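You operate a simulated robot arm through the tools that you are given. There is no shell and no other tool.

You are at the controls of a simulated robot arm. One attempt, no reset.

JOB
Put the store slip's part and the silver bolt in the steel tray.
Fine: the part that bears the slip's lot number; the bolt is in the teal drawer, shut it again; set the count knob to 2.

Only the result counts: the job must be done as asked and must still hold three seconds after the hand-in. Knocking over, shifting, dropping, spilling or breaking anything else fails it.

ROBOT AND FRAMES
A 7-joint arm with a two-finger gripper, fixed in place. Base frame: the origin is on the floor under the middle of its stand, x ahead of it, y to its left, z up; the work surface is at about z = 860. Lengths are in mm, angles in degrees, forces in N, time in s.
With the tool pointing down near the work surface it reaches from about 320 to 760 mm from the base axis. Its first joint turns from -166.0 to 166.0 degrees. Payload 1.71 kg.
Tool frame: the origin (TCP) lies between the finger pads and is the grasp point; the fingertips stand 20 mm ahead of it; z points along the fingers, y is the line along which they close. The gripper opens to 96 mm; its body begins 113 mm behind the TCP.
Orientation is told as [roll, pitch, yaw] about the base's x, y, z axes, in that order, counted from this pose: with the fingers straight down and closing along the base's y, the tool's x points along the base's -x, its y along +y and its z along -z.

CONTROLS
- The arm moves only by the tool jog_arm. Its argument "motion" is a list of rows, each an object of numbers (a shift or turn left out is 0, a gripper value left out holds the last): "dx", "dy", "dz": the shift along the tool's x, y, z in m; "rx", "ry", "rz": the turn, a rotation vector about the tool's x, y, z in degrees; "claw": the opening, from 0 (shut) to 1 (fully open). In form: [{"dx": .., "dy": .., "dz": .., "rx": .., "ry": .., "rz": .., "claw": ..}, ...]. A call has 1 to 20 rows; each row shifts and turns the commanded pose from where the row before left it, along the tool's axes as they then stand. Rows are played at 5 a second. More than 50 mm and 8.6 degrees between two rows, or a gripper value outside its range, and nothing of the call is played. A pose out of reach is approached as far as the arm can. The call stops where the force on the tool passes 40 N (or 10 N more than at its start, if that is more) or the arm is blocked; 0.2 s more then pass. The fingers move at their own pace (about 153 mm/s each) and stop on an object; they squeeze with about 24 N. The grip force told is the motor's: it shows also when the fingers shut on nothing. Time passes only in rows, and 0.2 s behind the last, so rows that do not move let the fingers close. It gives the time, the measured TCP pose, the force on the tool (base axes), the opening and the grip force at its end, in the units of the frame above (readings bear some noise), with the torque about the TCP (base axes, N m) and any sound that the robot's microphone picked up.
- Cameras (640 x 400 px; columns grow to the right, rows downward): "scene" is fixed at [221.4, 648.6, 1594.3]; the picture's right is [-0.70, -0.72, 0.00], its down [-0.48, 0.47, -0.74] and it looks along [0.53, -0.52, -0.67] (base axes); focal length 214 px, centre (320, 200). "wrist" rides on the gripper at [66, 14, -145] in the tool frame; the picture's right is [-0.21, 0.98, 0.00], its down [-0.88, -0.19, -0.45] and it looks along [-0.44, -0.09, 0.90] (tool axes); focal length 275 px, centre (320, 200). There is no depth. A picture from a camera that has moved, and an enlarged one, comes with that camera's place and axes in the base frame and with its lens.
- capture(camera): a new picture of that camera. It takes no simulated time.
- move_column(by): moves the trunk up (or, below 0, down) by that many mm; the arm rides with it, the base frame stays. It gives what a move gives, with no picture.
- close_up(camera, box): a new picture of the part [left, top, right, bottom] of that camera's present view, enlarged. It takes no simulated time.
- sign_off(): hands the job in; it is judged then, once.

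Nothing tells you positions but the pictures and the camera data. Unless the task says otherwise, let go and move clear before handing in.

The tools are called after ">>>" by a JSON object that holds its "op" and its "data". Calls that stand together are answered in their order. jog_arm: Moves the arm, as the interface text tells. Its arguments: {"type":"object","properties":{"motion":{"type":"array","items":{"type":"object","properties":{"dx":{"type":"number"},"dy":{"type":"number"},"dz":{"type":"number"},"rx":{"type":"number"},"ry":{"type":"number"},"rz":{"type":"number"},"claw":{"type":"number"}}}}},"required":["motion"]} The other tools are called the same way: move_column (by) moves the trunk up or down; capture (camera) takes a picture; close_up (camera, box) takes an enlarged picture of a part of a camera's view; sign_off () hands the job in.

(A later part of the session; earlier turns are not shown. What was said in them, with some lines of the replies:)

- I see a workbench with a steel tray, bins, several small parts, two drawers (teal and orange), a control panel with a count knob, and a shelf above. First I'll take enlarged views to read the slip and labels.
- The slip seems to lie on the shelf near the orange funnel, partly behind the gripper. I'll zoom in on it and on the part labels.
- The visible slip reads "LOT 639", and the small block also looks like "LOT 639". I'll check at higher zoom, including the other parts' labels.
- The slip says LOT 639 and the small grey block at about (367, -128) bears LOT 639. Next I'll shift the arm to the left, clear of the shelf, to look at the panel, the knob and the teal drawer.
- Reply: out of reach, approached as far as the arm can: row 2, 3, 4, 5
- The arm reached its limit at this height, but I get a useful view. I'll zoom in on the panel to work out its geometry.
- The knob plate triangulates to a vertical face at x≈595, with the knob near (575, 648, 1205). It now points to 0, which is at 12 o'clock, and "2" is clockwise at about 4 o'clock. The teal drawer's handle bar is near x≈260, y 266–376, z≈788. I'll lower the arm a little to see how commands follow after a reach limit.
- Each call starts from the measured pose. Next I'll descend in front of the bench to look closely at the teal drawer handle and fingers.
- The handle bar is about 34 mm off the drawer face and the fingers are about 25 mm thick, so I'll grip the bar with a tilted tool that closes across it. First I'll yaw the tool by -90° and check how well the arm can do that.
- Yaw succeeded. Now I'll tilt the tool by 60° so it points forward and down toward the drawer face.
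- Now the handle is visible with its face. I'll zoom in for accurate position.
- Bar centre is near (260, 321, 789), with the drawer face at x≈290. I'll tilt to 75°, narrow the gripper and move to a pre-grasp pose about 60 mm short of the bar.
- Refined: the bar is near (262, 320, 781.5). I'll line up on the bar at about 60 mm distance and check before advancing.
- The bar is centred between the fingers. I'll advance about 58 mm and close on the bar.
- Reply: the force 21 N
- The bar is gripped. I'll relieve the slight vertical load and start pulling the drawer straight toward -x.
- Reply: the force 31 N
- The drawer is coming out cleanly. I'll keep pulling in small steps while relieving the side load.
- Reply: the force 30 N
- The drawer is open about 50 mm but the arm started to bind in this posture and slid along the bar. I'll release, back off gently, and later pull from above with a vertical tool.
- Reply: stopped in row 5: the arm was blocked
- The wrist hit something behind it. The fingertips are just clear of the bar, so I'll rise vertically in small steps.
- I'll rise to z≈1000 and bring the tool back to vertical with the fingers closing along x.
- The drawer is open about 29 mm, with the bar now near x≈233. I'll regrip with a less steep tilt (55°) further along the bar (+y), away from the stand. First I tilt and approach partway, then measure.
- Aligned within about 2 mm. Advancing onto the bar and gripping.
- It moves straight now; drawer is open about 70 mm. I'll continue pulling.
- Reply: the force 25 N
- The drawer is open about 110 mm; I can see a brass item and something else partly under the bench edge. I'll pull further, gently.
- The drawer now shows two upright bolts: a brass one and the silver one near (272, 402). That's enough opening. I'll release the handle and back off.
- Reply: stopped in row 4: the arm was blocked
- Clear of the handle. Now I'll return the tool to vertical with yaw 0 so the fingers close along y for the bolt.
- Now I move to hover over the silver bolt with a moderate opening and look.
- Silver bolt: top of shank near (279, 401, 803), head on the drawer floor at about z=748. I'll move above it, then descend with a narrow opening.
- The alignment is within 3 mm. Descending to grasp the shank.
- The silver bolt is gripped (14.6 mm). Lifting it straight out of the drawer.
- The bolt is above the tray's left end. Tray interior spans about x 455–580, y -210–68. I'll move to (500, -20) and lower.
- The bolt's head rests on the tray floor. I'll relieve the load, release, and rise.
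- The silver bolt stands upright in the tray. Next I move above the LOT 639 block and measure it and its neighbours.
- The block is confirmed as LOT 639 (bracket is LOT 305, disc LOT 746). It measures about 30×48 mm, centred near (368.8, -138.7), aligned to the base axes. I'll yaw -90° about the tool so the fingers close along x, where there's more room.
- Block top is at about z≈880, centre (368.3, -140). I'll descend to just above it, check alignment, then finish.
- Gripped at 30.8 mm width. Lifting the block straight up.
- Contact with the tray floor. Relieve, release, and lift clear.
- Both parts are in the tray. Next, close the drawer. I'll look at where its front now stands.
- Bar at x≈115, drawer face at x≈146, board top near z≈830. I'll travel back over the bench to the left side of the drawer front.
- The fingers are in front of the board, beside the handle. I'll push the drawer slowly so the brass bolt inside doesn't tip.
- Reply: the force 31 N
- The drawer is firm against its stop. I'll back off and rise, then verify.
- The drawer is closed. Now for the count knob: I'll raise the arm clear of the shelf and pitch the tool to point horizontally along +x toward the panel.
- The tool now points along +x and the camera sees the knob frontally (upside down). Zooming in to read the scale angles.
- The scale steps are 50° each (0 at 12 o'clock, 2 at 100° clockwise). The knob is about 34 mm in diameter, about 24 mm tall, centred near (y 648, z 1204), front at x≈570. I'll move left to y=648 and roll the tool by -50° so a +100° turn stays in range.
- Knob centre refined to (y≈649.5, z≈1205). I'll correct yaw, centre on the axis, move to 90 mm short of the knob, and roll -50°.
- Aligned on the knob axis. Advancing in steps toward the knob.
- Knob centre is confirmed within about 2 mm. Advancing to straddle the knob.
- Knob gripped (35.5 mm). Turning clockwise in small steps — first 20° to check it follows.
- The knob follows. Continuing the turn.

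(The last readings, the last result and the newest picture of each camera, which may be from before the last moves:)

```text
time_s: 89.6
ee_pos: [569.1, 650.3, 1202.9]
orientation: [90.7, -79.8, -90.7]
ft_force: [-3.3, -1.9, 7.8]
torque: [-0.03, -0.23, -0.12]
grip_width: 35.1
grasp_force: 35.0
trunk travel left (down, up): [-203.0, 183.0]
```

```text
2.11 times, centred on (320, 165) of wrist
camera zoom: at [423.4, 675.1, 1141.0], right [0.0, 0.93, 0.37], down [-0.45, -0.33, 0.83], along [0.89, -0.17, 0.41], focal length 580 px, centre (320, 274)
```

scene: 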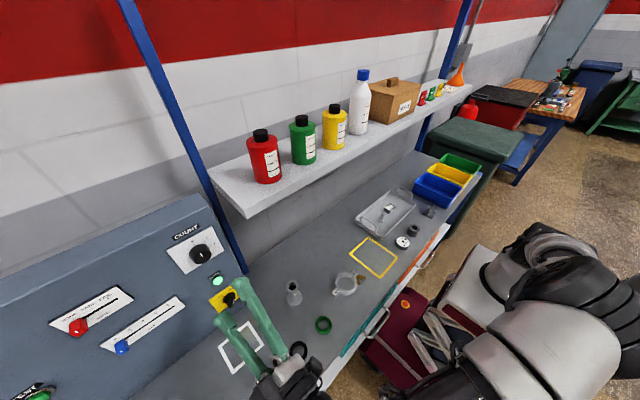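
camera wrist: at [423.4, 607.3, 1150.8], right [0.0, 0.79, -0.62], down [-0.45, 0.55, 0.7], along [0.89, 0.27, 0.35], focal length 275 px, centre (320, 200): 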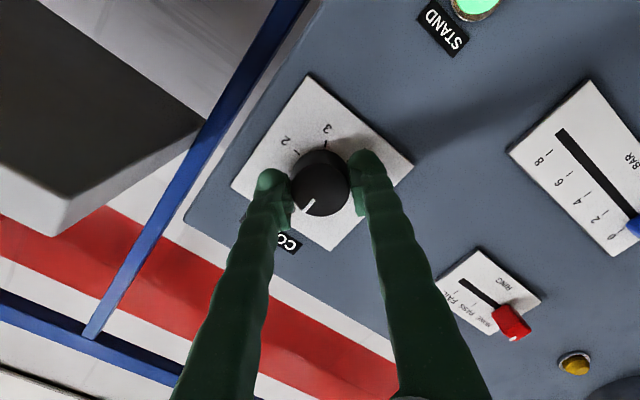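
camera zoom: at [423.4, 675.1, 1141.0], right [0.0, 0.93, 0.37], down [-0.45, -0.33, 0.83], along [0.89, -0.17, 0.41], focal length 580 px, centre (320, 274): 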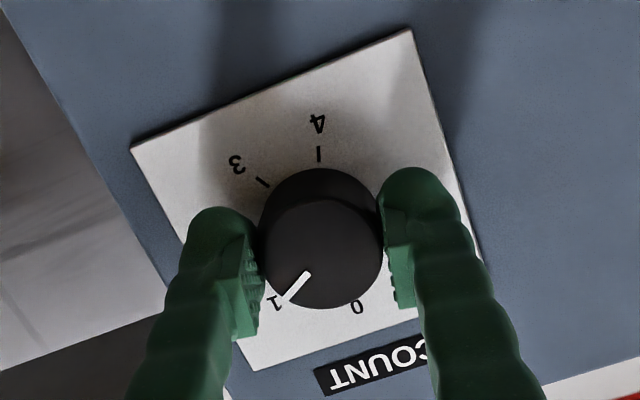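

>>> {"op": "jog_arm", "data": {"motion": [{"rz": 5}, {"rz": 5}, {"rz": 5}, {"rz": 5}, {"rz": 5}, {"rz": 5}, {"rz": 5}, {"rz": 5}, {}]}}

>>> {"op": "close_up", "data": {"camera": "wrist", "box": [220, 70, 420, 260]}}

>>> {"op": "close_up", "data": {"camera": "scene", "box": [165, 220, 245, 300]}}

```text
time_s: 91.6
ee_pos: [568.9, 651.2, 1204.2]
orientation: [90.3, -40.0, -90.1]
ft_force: [6.2, 16.6, 20.1]
torque: [-0.05, -0.25, 0.29]
grip_width: 35.4
grasp_force: 35.3
trunk travel left (down, up): [-203.0, 183.0]
```

```text
2.11 times, centred on (320, 165) of wrist
camera zoom: at [423.1, 709.5, 1171.7], right [0.0, 0.47, 0.88], down [-0.45, -0.79, 0.42], along [0.9, -0.39, 0.21], focal length 580 px, centre (320, 274)
```

zoom: 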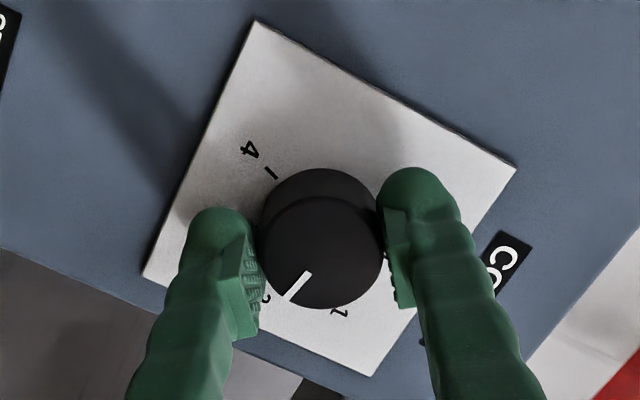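

```text
5.00 times, centred on (205, 260) of scene
camera zoom: at [221.4, 648.6, 1594.3], right [-0.7, -0.72, 0.0], down [-0.48, 0.47, -0.74], along [0.53, -0.52, -0.67], focal length 1072 px, centre (895, -100)
```

zoom: 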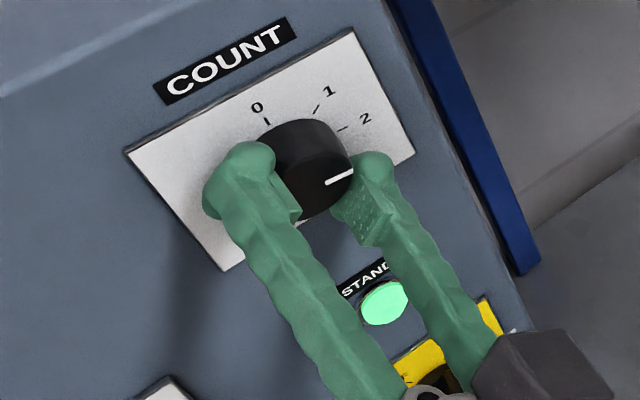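

The pointer appears at 2 (100° turned). I'll relieve the lateral load, release, and back straight off to verify.

>>> {"op": "jog_arm", "data": {"motion": [{"dy": 0.001}, {}]}}

>>> {"op": "close_up", "data": {"camera": "wrist", "box": [220, 70, 420, 260]}}

```text
time_s: 92.2
ee_pos: [568.3, 651.5, 1203.7]
orientation: [90.2, -40.2, -90.2]
ft_force: [4.6, 16.3, 18.7]
torque: [-0.04, -0.22, 0.31]
grip_width: 35.1
grasp_force: 35.4
trunk travel left (down, up): [-203.0, 183.0]
```

```text
2.11 times, centred on (320, 165) of wrist
camera zoom: at [423.1, 709.7, 1171.7], right [0.0, 0.47, 0.88], down [-0.45, -0.79, 0.42], along [0.9, -0.39, 0.21], focal length 580 px, centre (320, 274)
```

zoom: 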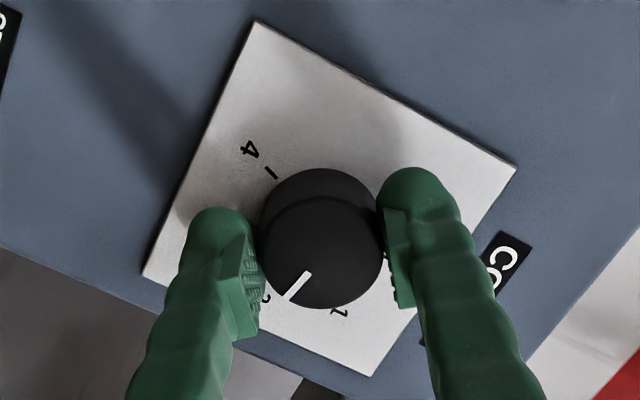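

>>> {"op": "jog_arm", "data": {"motion": [{"claw": 0.5}, {"claw": 0.65}, {}, {"dz": -0.015}, {"dz": -0.03}, {"dz": -0.035}]}}

>>> {"op": "close_up", "data": {"camera": "wrist", "box": [220, 50, 420, 230]}}

>>> {"op": "close_up", "data": {"camera": "scene", "box": [165, 220, 245, 300]}}

```text
time_s: 93.8
ee_pos: [531.0, 600.0, 1211.0]
orientation: [91.4, -40.1, -96.8]
ft_force: [-0.7, -1.4, -0.2]
torque: [-0.02, 0.03, 0.04]
grip_width: 62.3
grasp_force: 0.1
trunk travel left (down, up): [-203.0, 183.0]
stopped in row 6: the arm was blocked; the commanded pose is now the measured one
```

```text
2.22 times, centred on (320, 140) of wrist
camera zoom: at [393.1, 672.7, 1176.7], right [0.03, 0.47, 0.88], down [-0.53, -0.74, 0.41], along [0.85, -0.48, 0.23], focal length 612 px, centre (320, 333)
```

zoom: 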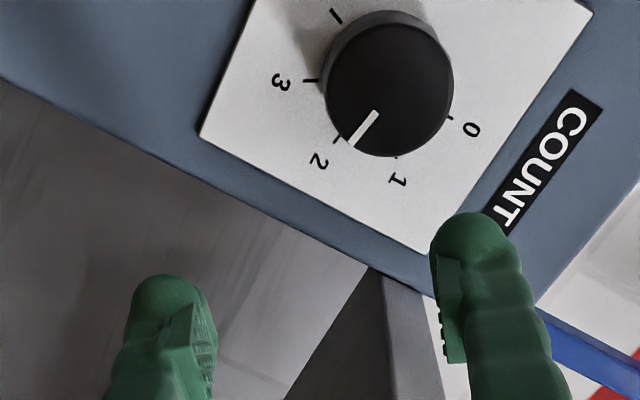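

```text
5.00 times, centred on (205, 260) of scene
camera zoom: at [221.4, 648.6, 1594.3], right [-0.7, -0.72, 0.0], down [-0.48, 0.47, -0.74], along [0.53, -0.52, -0.67], focal length 1072 px, centre (895, -100)
```

zoom: 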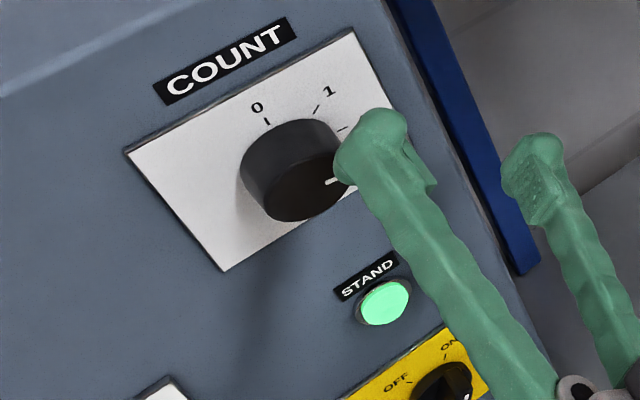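

The arm was blocked while backing off and drifted sideways. I need to see what it touches.

>>> {"op": "capture", "data": {"camera": "scene"}}

>>> {"op": "capture", "data": {"camera": "wrist"}}

```text
taken
```

scene: 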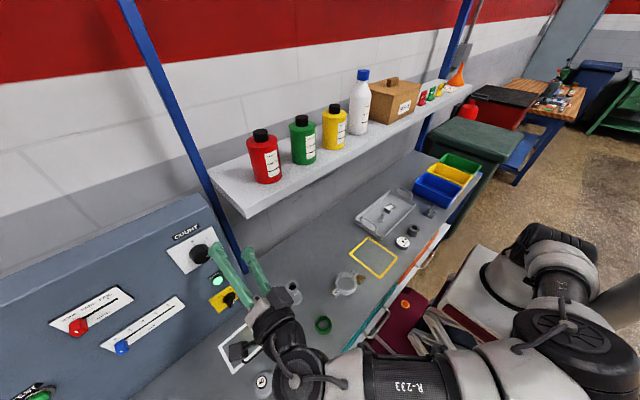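

```text
taken
camera wrist: at [393.1, 672.7, 1176.7], right [0.03, 0.47, 0.88], down [-0.53, -0.74, 0.41], along [0.85, -0.48, 0.23], focal length 275 px, centre (320, 200)
```

wrist: 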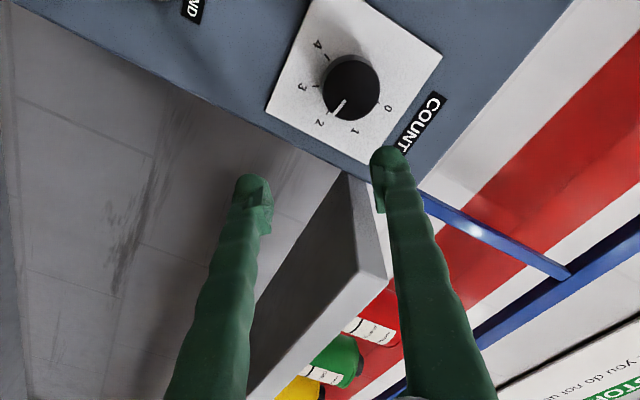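

>>> {"op": "close_up", "data": {"camera": "wrist", "box": [300, 40, 410, 140]}}

>>> {"op": "close_up", "data": {"camera": "scene", "box": [185, 235, 225, 275]}}

```text
4.00 times, centred on (355, 90) of wrist
camera zoom: at [393.1, 672.7, 1176.7], right [0.03, 0.47, 0.88], down [-0.53, -0.74, 0.41], along [0.85, -0.48, 0.23], focal length 1101 px, centre (180, 640)
```

zoom: 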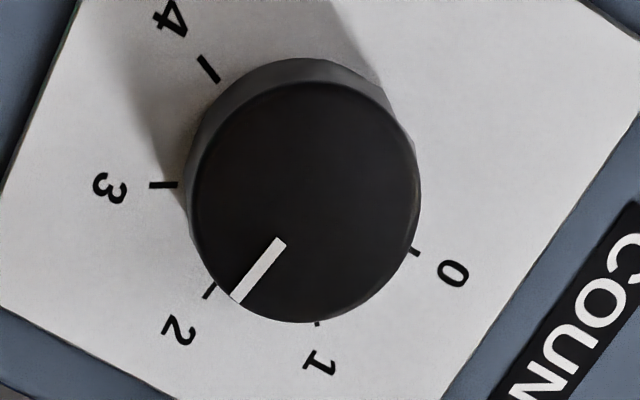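

```text
10.00 times, centred on (205, 255) of scene
camera zoom: at [221.4, 648.6, 1594.3], right [-0.7, -0.72, 0.0], down [-0.48, 0.47, -0.74], along [0.53, -0.52, -0.67], focal length 2145 px, centre (1470, -350)
```

zoom: 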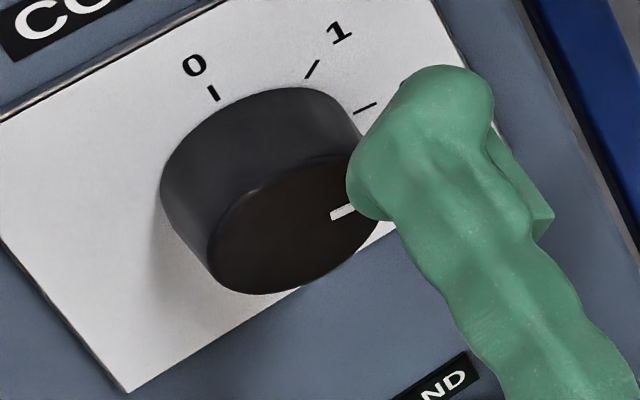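

The pointer reads about 98–99°, i.e. on the "2" mark (100°). The fingers are clear of the knob. I'll back off in small steps to see what the arm can do.

>>> {"op": "jog_arm", "data": {"motion": [{"dz": -0.01}, {"dz": -0.01}]}}

```text
time_s: 94.6
ee_pos: [544.8, 556.3, 1220.2]
orientation: [92.5, -39.8, -102.6]
ft_force: [0.3, -0.9, 0.1]
torque: [0.0, 0.03, 0.01]
grip_width: 62.2
grasp_force: 0.0
trunk travel left (down, up): [-203.0, 183.0]
stopped in row 2: the arm was blocked; the commanded pose is now the measured one
```

The arm can't rotate its base further to the left in this posture and swings toward the shelf end instead. I'll lower the whole arm rigidly with the trunk first, so it is well below the shelf and clear of the knob.

>>> {"op": "move_column", "data": {"by": -60}}

>>> {"op": "capture", "data": {"camera": "scene"}}

>>> {"op": "capture", "data": {"camera": "wrist"}}

```text
time_s: 95.6
ee_pos: [543.2, 560.6, 1159.4]
orientation: [92.2, -39.7, -102.1]
ft_force: [0.2, 0.2, 0.2]
torque: [0.02, 0.06, 0.02]
grip_width: 62.5
grasp_force: 0.1
trunk travel left (down, up): [-143.0, 243.0]
```

```text
taken
```

scene: 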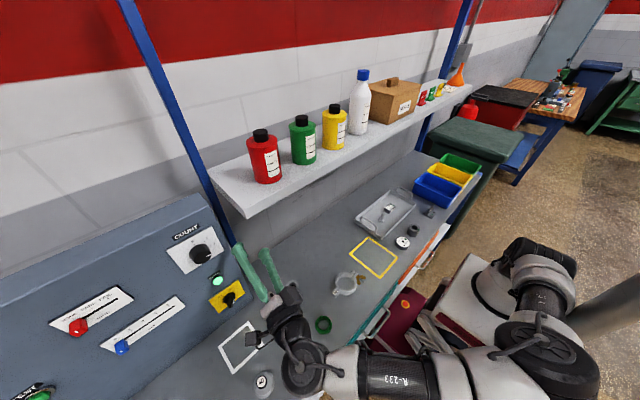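

```text
taken
camera wrist: at [411.8, 645.1, 1124.1], right [0.06, 0.46, 0.88], down [-0.6, -0.69, 0.4], along [0.8, -0.55, 0.23], focal length 275 px, centre (320, 200)
```

wrist: 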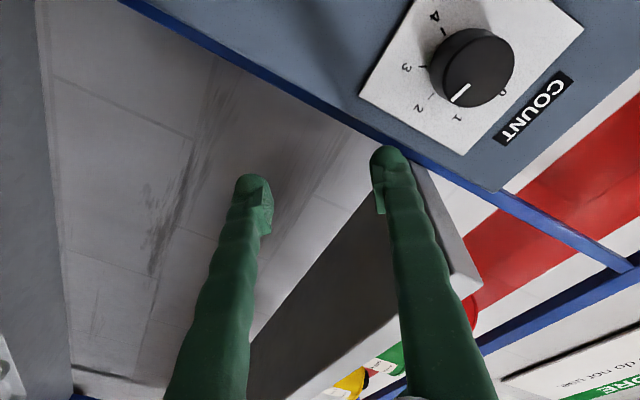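

>>> {"op": "jog_arm", "data": {"motion": [{"dx": -0.0128, "dy": -0.0107, "dz": -0.0107}, {"dx": -0.0128, "dy": -0.0107, "dz": -0.0107}]}}

```text
time_s: 96.4
ee_pos: [581.9, 440.5, 1171.2]
orientation: [92.6, -38.6, -112.1]
ft_force: [0.2, -0.7, -0.5]
torque: [0.01, 0.03, 0.13]
grip_width: 62.4
grasp_force: 0.0
trunk travel left (down, up): [-143.0, 243.0]
stopped in row 2: the arm was blocked; the commanded pose is now the measured one
```

>>> {"op": "capture", "data": {"camera": "scene"}}

>>> {"op": "capture", "data": {"camera": "wrist"}}

```text
taken
```

scene: 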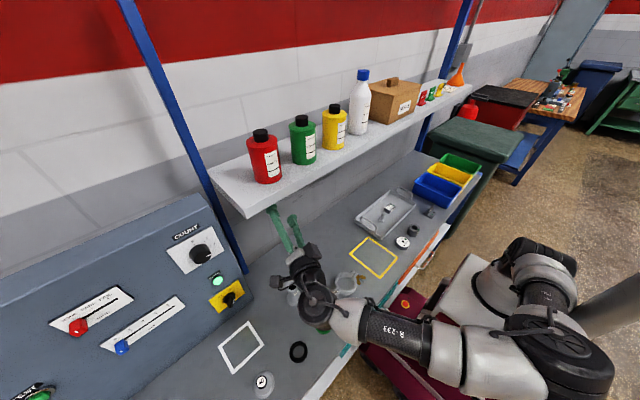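

```text
taken
camera wrist: at [467.6, 546.3, 1135.7], right [0.13, 0.43, 0.89], down [-0.71, -0.59, 0.39], along [0.69, -0.68, 0.23], focal length 275 px, centre (320, 200)
```

wrist: 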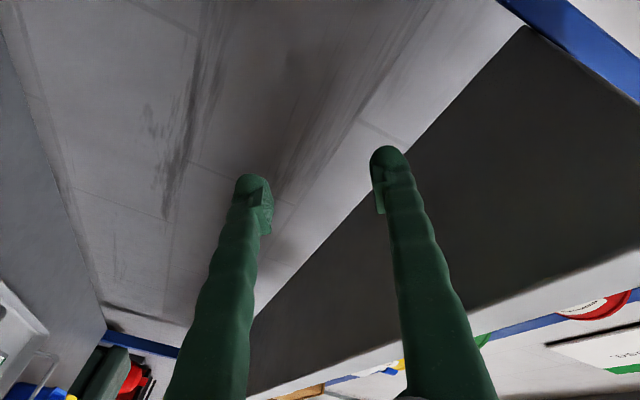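

>>> {"op": "close_up", "data": {"camera": "scene", "box": [260, 200, 640, 400]}}

```text
1.68 times, centred on (450, 300) of scene
camera zoom: at [221.4, 648.6, 1594.3], right [-0.7, -0.72, 0.0], down [-0.48, 0.47, -0.74], along [0.53, -0.52, -0.67], focal length 361 px, centre (101, 32)
```

zoom: 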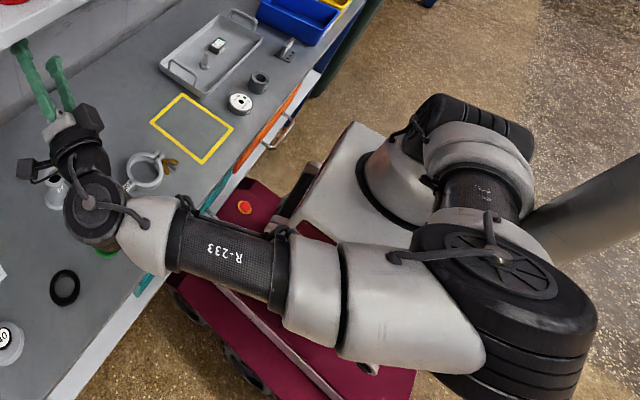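

The wrist-roll joint is probably near its limit after the +100° turn. I'll undo the roll here in small steps. The fingers are clear of the shelf underside and everything else.

>>> {"op": "jog_arm", "data": {"motion": [{"rz": -4}, {"rz": -4}, {"rz": -4}]}}

```text
time_s: 97.4
ee_pos: [584.1, 415.9, 1179.7]
orientation: [94.8, -50.4, -117.0]
ft_force: [0.5, 0.7, 0.2]
torque: [-0.02, 0.04, 0.04]
grip_width: 62.2
grasp_force: 0.1
trunk travel left (down, up): [-143.0, 243.0]
stopped in row 3: the arm was blocked; the commanded pose is now the measured one
```

>>> {"op": "close_up", "data": {"camera": "scene", "box": [230, 180, 640, 400]}}

>>> {"op": "capture", "data": {"camera": "wrist"}}

```text
1.56 times, centred on (435, 290) of scene
camera zoom: at [221.4, 648.6, 1594.3], right [-0.7, -0.72, 0.0], down [-0.48, 0.47, -0.74], along [0.53, -0.52, -0.67], focal length 335 px, centre (140, 60)
```

zoom: 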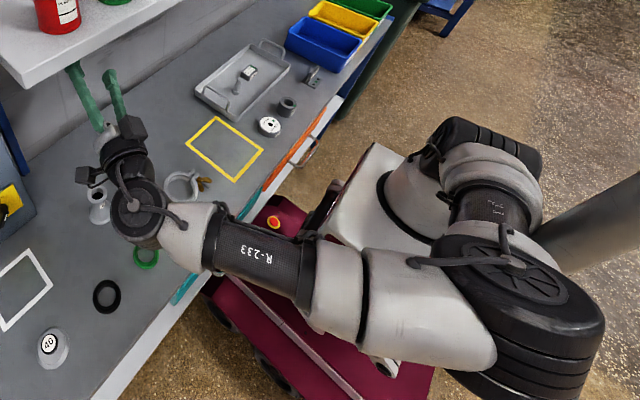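

```text
taken
camera wrist: at [472.6, 520.0, 1129.8], right [0.21, 0.59, 0.78], down [-0.71, -0.46, 0.54], along [0.67, -0.67, 0.32], focal length 275 px, centre (320, 200)
```

wrist: 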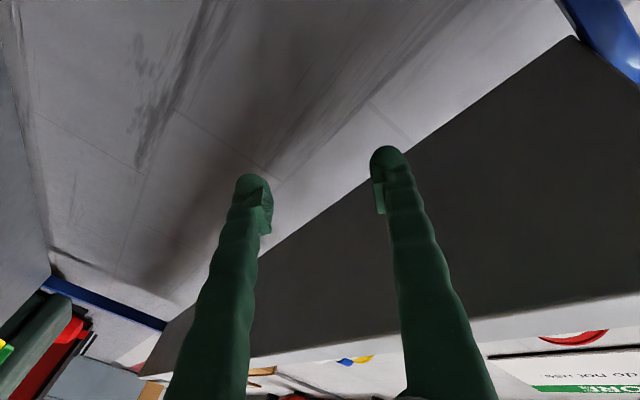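

The upper arm seems to be pressed against the mast behind the base, so base rotation to the left is blocked. Pitching the tool down lengthens the arm and should free it. First I lower the trunk (no joint motion) to gain room under the shelf.

>>> {"op": "move_column", "data": {"by": -60}}

>>> {"op": "capture", "data": {"camera": "scene"}}

```text
time_s: 98.4
ee_pos: [582.0, 420.1, 1117.3]
orientation: [94.5, -50.5, -116.4]
ft_force: [0.3, -0.3, -0.2]
torque: [0.02, 0.0, 0.04]
grip_width: 62.5
grasp_force: 0.0
trunk travel left (down, up): [-83.0, 303.0]
```

```text
taken
```

scene: 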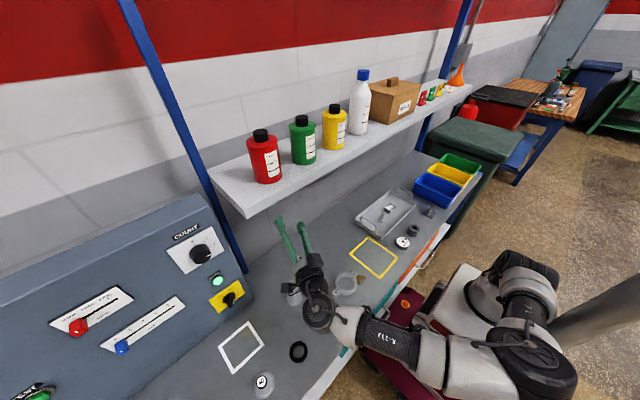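

>>> {"op": "jog_arm", "data": {"motion": [{"rx": 2.6, "ry": 3.1}, {"rx": 2.6, "ry": 3.1}]}}

>>> {"op": "capture", "data": {"camera": "wrist"}}

```text
time_s: 99.0
ee_pos: [572.2, 433.5, 1114.0]
orientation: [82.0, -50.6, -105.6]
ft_force: [-0.3, 0.1, 0.9]
torque: [0.0, 0.04, -0.02]
grip_width: 62.6
grasp_force: 0.0
trunk travel left (down, up): [-83.0, 303.0]
```

```text
taken
camera wrist: at [454.1, 535.8, 1085.5], right [0.3, 0.56, 0.77], down [-0.62, -0.5, 0.6], along [0.72, -0.66, 0.2], focal length 275 px, centre (320, 200)
```

wrist: 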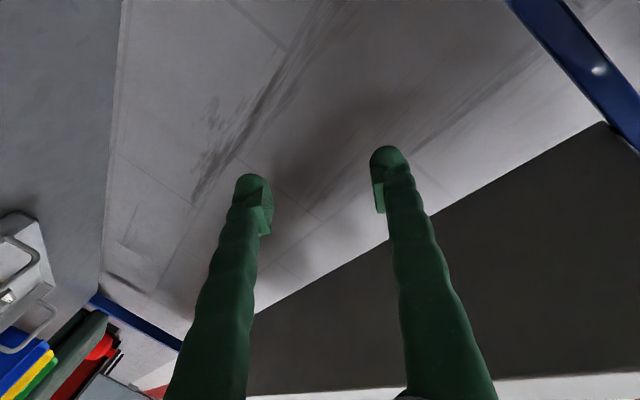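

That worked without blocking. Continuing to pitch the tool down.

>>> {"op": "jog_arm", "data": {"motion": [{"rx": 3.8, "ry": 4.7}, {"rx": 3.8, "ry": 4.7}, {"rx": 3.8, "ry": 4.7}]}}

>>> {"op": "capture", "data": {"camera": "wrist"}}

>>> {"op": "capture", "data": {"camera": "scene"}}

```text
time_s: 99.8
ee_pos: [562.4, 444.6, 1117.8]
orientation: [55.6, -44.9, -84.5]
ft_force: [0.7, -0.3, 0.6]
torque: [-0.02, 0.0, 0.0]
grip_width: 62.3
grasp_force: 0.2
trunk travel left (down, up): [-83.0, 303.0]
```

```text
taken
camera wrist: at [439.9, 544.3, 1137.4], right [0.51, 0.48, 0.72], down [-0.42, -0.59, 0.69], along [0.75, -0.65, -0.1], focal length 275 px, centre (320, 200)
```

wrist: 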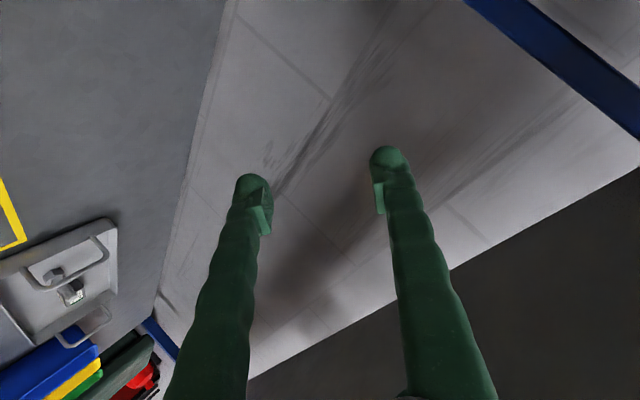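

```text
taken
```

scene: 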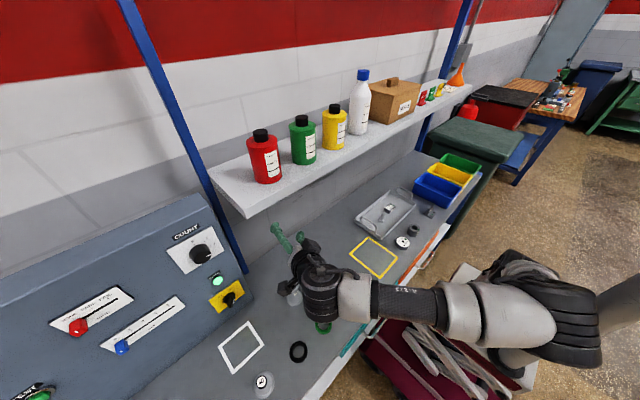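

The arm is free now. I'll back out from under the shelf in small steps.

>>> {"op": "jog_arm", "data": {"motion": [{"dx": 0.0013, "dy": -0.0103, "dz": -0.0173}, {"dx": 0.0013, "dy": -0.0103, "dz": -0.0173}]}}

```text
time_s: 100.4
ee_pos: [530.3, 435.9, 1117.8]
orientation: [55.7, -45.0, -85.6]
ft_force: [-0.2, -0.5, 0.0]
torque: [0.0, 0.0, 0.06]
grip_width: 62.5
grasp_force: 0.0
trunk travel left (down, up): [-83.0, 303.0]
```

>>> {"op": "jog_arm", "data": {"motion": [{"rx": 3.8, "ry": 4.7, "dy": -0.0077, "dz": -0.013}, {"rx": 3.8, "ry": 4.7, "dy": -0.0077, "dz": -0.013}, {"rx": 3.8, "ry": 4.7, "dy": -0.0077, "dz": -0.013}]}}

>>> {"op": "capture", "data": {"camera": "wrist"}}

>>> {"op": "capture", "data": {"camera": "scene"}}

```text
time_s: 101.2
ee_pos: [476.3, 442.5, 1124.5]
orientation: [35.7, -35.0, -71.4]
ft_force: [-0.7, 0.7, 0.4]
torque: [0.0, -0.03, -0.05]
grip_width: 62.3
grasp_force: 0.2
trunk travel left (down, up): [-83.0, 303.0]
```

```text
taken
camera wrist: at [366.1, 537.4, 1189.6], right [0.7, 0.4, 0.59], down [-0.2, -0.67, 0.71], along [0.68, -0.62, -0.39], focal length 275 px, centre (320, 200)
```

wrist: 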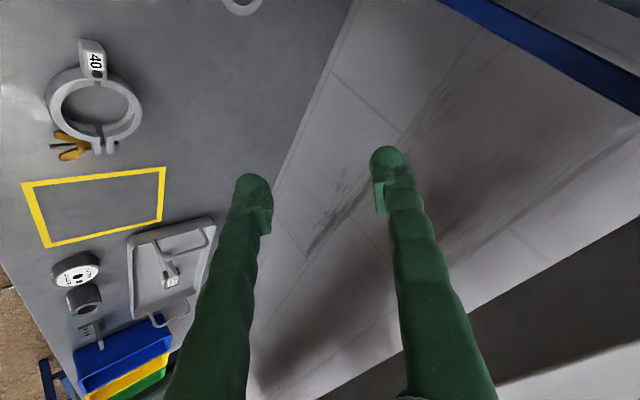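

```text
taken
```

scene: 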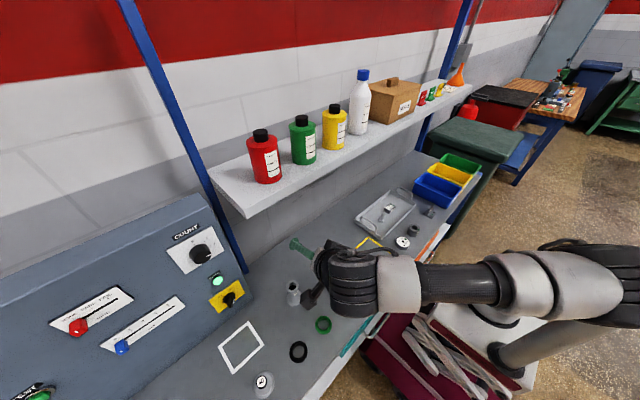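

>>> {"op": "jog_arm", "data": {"motion": [{"rx": 3.8, "ry": 4.6, "dx": 0.004, "dy": -0.0099, "dz": -0.0105}, {"rx": 3.8, "ry": 4.6, "dx": 0.004, "dy": -0.0099, "dz": -0.0095}, {"rx": 3.8, "ry": 4.6, "dx": 0.005, "dy": -0.0099, "dz": -0.008}, {"rx": 3.8, "ry": 4.6, "dx": 0.006, "dy": -0.0099, "dz": -0.007}, {"rx": 3.8, "ry": 4.6, "dx": 0.006, "dy": -0.0099, "dz": -0.006}]}}

>>> {"op": "capture", "data": {"camera": "scene"}}

>>> {"op": "capture", "data": {"camera": "wrist"}}

```text
time_s: 102.4
ee_pos: [408.6, 441.9, 1126.1]
orientation: [12.0, -14.1, -61.2]
ft_force: [0.0, -0.5, -0.2]
torque: [0.03, -0.01, 0.01]
grip_width: 62.1
grasp_force: 0.1
trunk travel left (down, up): [-83.0, 303.0]
```

```text
taken
```

scene: 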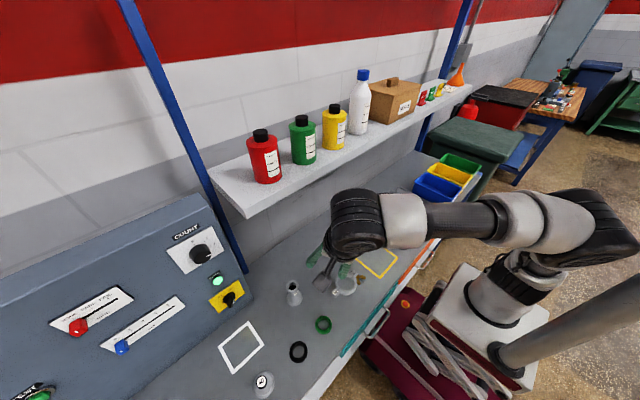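

```text
taken
camera wrist: at [346.3, 519.7, 1250.0], right [0.91, 0.33, 0.25], down [0.12, -0.79, 0.6], along [0.39, -0.51, -0.76], focal length 275 px, centre (320, 200)
```

wrist: 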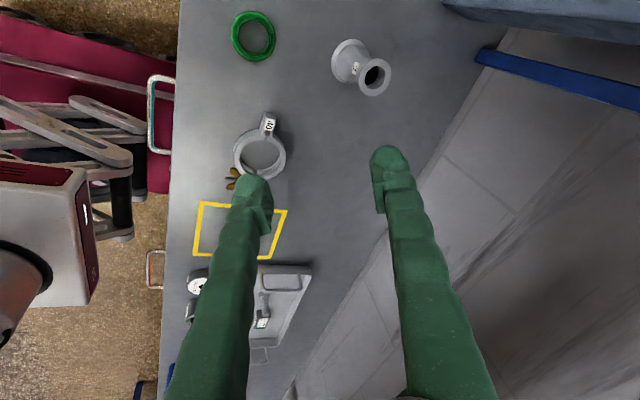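

The arm is clear and back in a normal posture. Now I verify the knob, tray, drawer and the rest of the scene.

>>> {"op": "close_up", "data": {"camera": "scene", "box": [180, 230, 230, 280]}}

>>> {"op": "close_up", "data": {"camera": "scene", "box": [330, 170, 470, 290]}}

>>> {"op": "close_up", "data": {"camera": "scene", "box": [200, 250, 420, 400]}}

>>> {"op": "close_up", "data": {"camera": "scene", "box": [0, 180, 260, 400]}}

>>> {"op": "close_up", "data": {"camera": "scene", "box": [200, 50, 500, 220]}}

```text
8.00 times, centred on (205, 255) of scene
camera zoom: at [221.4, 648.6, 1594.3], right [-0.7, -0.72, 0.0], down [-0.48, 0.47, -0.74], along [0.53, -0.52, -0.67], focal length 1716 px, centre (1240, -240)
```

zoom: 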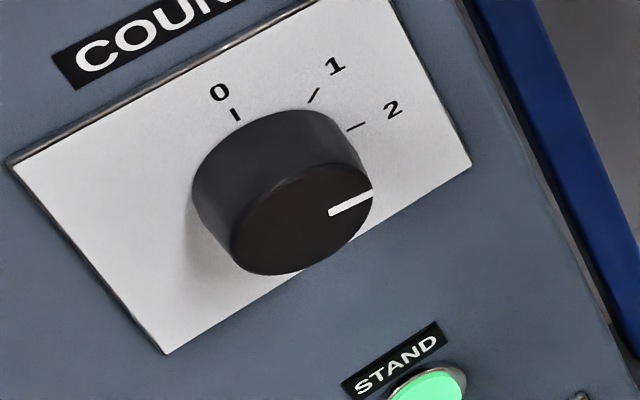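

```text
3.33 times, centred on (400, 230) of scene
camera zoom: at [221.4, 648.6, 1594.3], right [-0.7, -0.72, 0.0], down [-0.48, 0.47, -0.74], along [0.53, -0.52, -0.67], focal length 715 px, centre (53, 100)
```

zoom: 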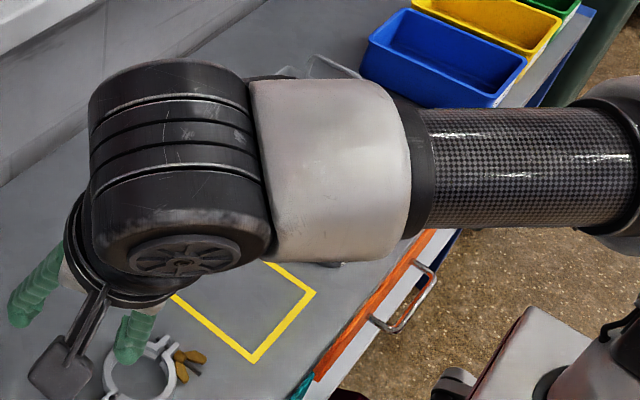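

```text
2.67 times, centred on (310, 325) of scene
camera zoom: at [221.4, 648.6, 1594.3], right [-0.7, -0.72, 0.0], down [-0.48, 0.47, -0.74], along [0.53, -0.52, -0.67], focal length 572 px, centre (347, -133)
```

zoom: 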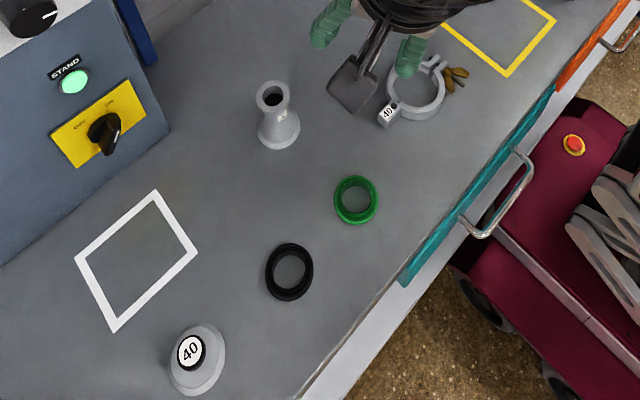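

```text
1.82 times, centred on (130, 290) of scene
camera zoom: at [221.4, 648.6, 1594.3], right [-0.7, -0.72, 0.0], down [-0.48, 0.47, -0.74], along [0.53, -0.52, -0.67], focal length 390 px, centre (666, 36)
```

zoom: 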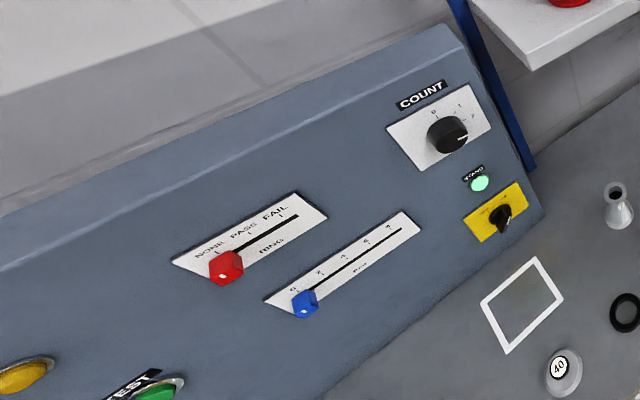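

```text
2.13 times, centred on (350, 135) of scene
camera zoom: at [221.4, 648.6, 1594.3], right [-0.7, -0.72, 0.0], down [-0.48, 0.47, -0.74], along [0.53, -0.52, -0.67], focal length 458 px, centre (256, 339)
```

zoom: 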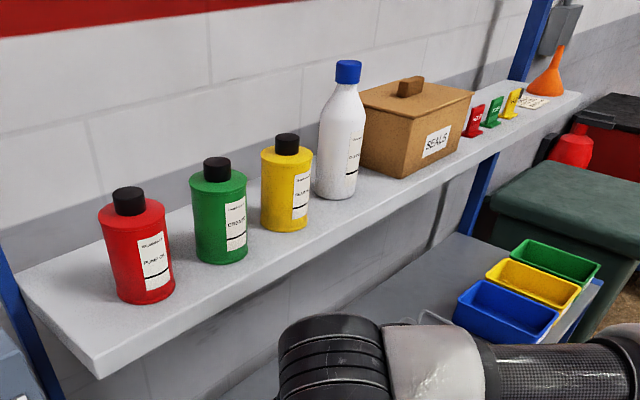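

>>> {"op": "close_up", "data": {"camera": "wrist", "box": [170, 240, 330, 370]}}

>>> {"op": "close_up", "data": {"camera": "scene", "box": [205, 270, 255, 320]}}

```text
3.08 times, centred on (250, 305) of wrist
camera zoom: at [346.3, 519.7, 1250.0], right [0.91, 0.33, 0.25], down [0.12, -0.79, 0.6], along [0.39, -0.51, -0.76], focal length 847 px, centre (535, -123)
```

zoom: 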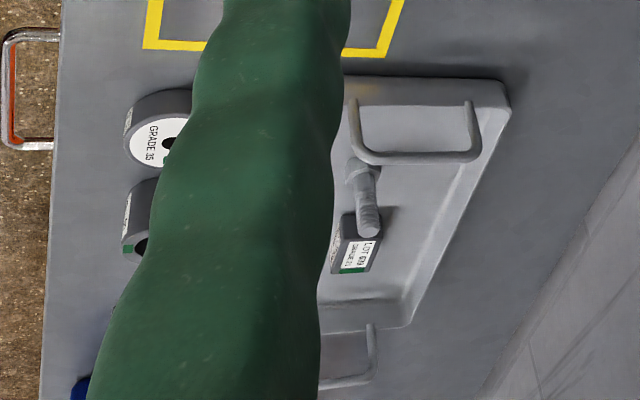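

```text
8.00 times, centred on (230, 295) of scene
camera zoom: at [221.4, 648.6, 1594.3], right [-0.7, -0.72, 0.0], down [-0.48, 0.47, -0.74], along [0.53, -0.52, -0.67], focal length 1716 px, centre (1040, -560)
```

zoom: 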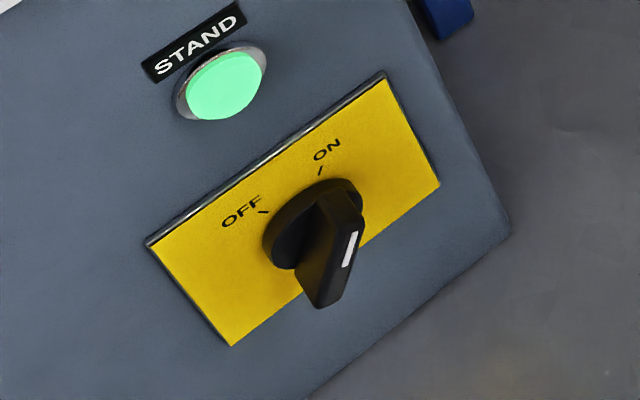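

Everything checks out:
- The knob points at 2.
- The LOT 639 block and the silver bolt are in the tray.
- The teal drawer is shut.
- Nothing else has moved, and the gripper is open and clear.

I'm handing in.

>>> {"op": "sign_off", "data": {}}

```text
The job is handed in.
```

The job is handed in, and my last pictures showed it done as asked:

- **Part:** the slip reads LOT 639, and the small block with that lot number is in the steel tray.
- **Bolt:** the silver bolt stands upright in the tray.
- **Drawer:** the teal drawer is shut against its stop. I couldn't see inside afterwards to check that the brass bolt is still standing.
- **Count knob:** it points at 2, within about 2 degrees of the mark.

**Arm getting stuck:** the arm was blocked several times, most likely against the robot's own mast. It happened while opening the drawer and again after I turned the knob. The second time it swung sideways under the shelf, and I lowered the trunk 120 mm to bring it out. I saw nothing shifted, knocked over or broken. The trunk is still at that lower height, and the gripper is open and clear.
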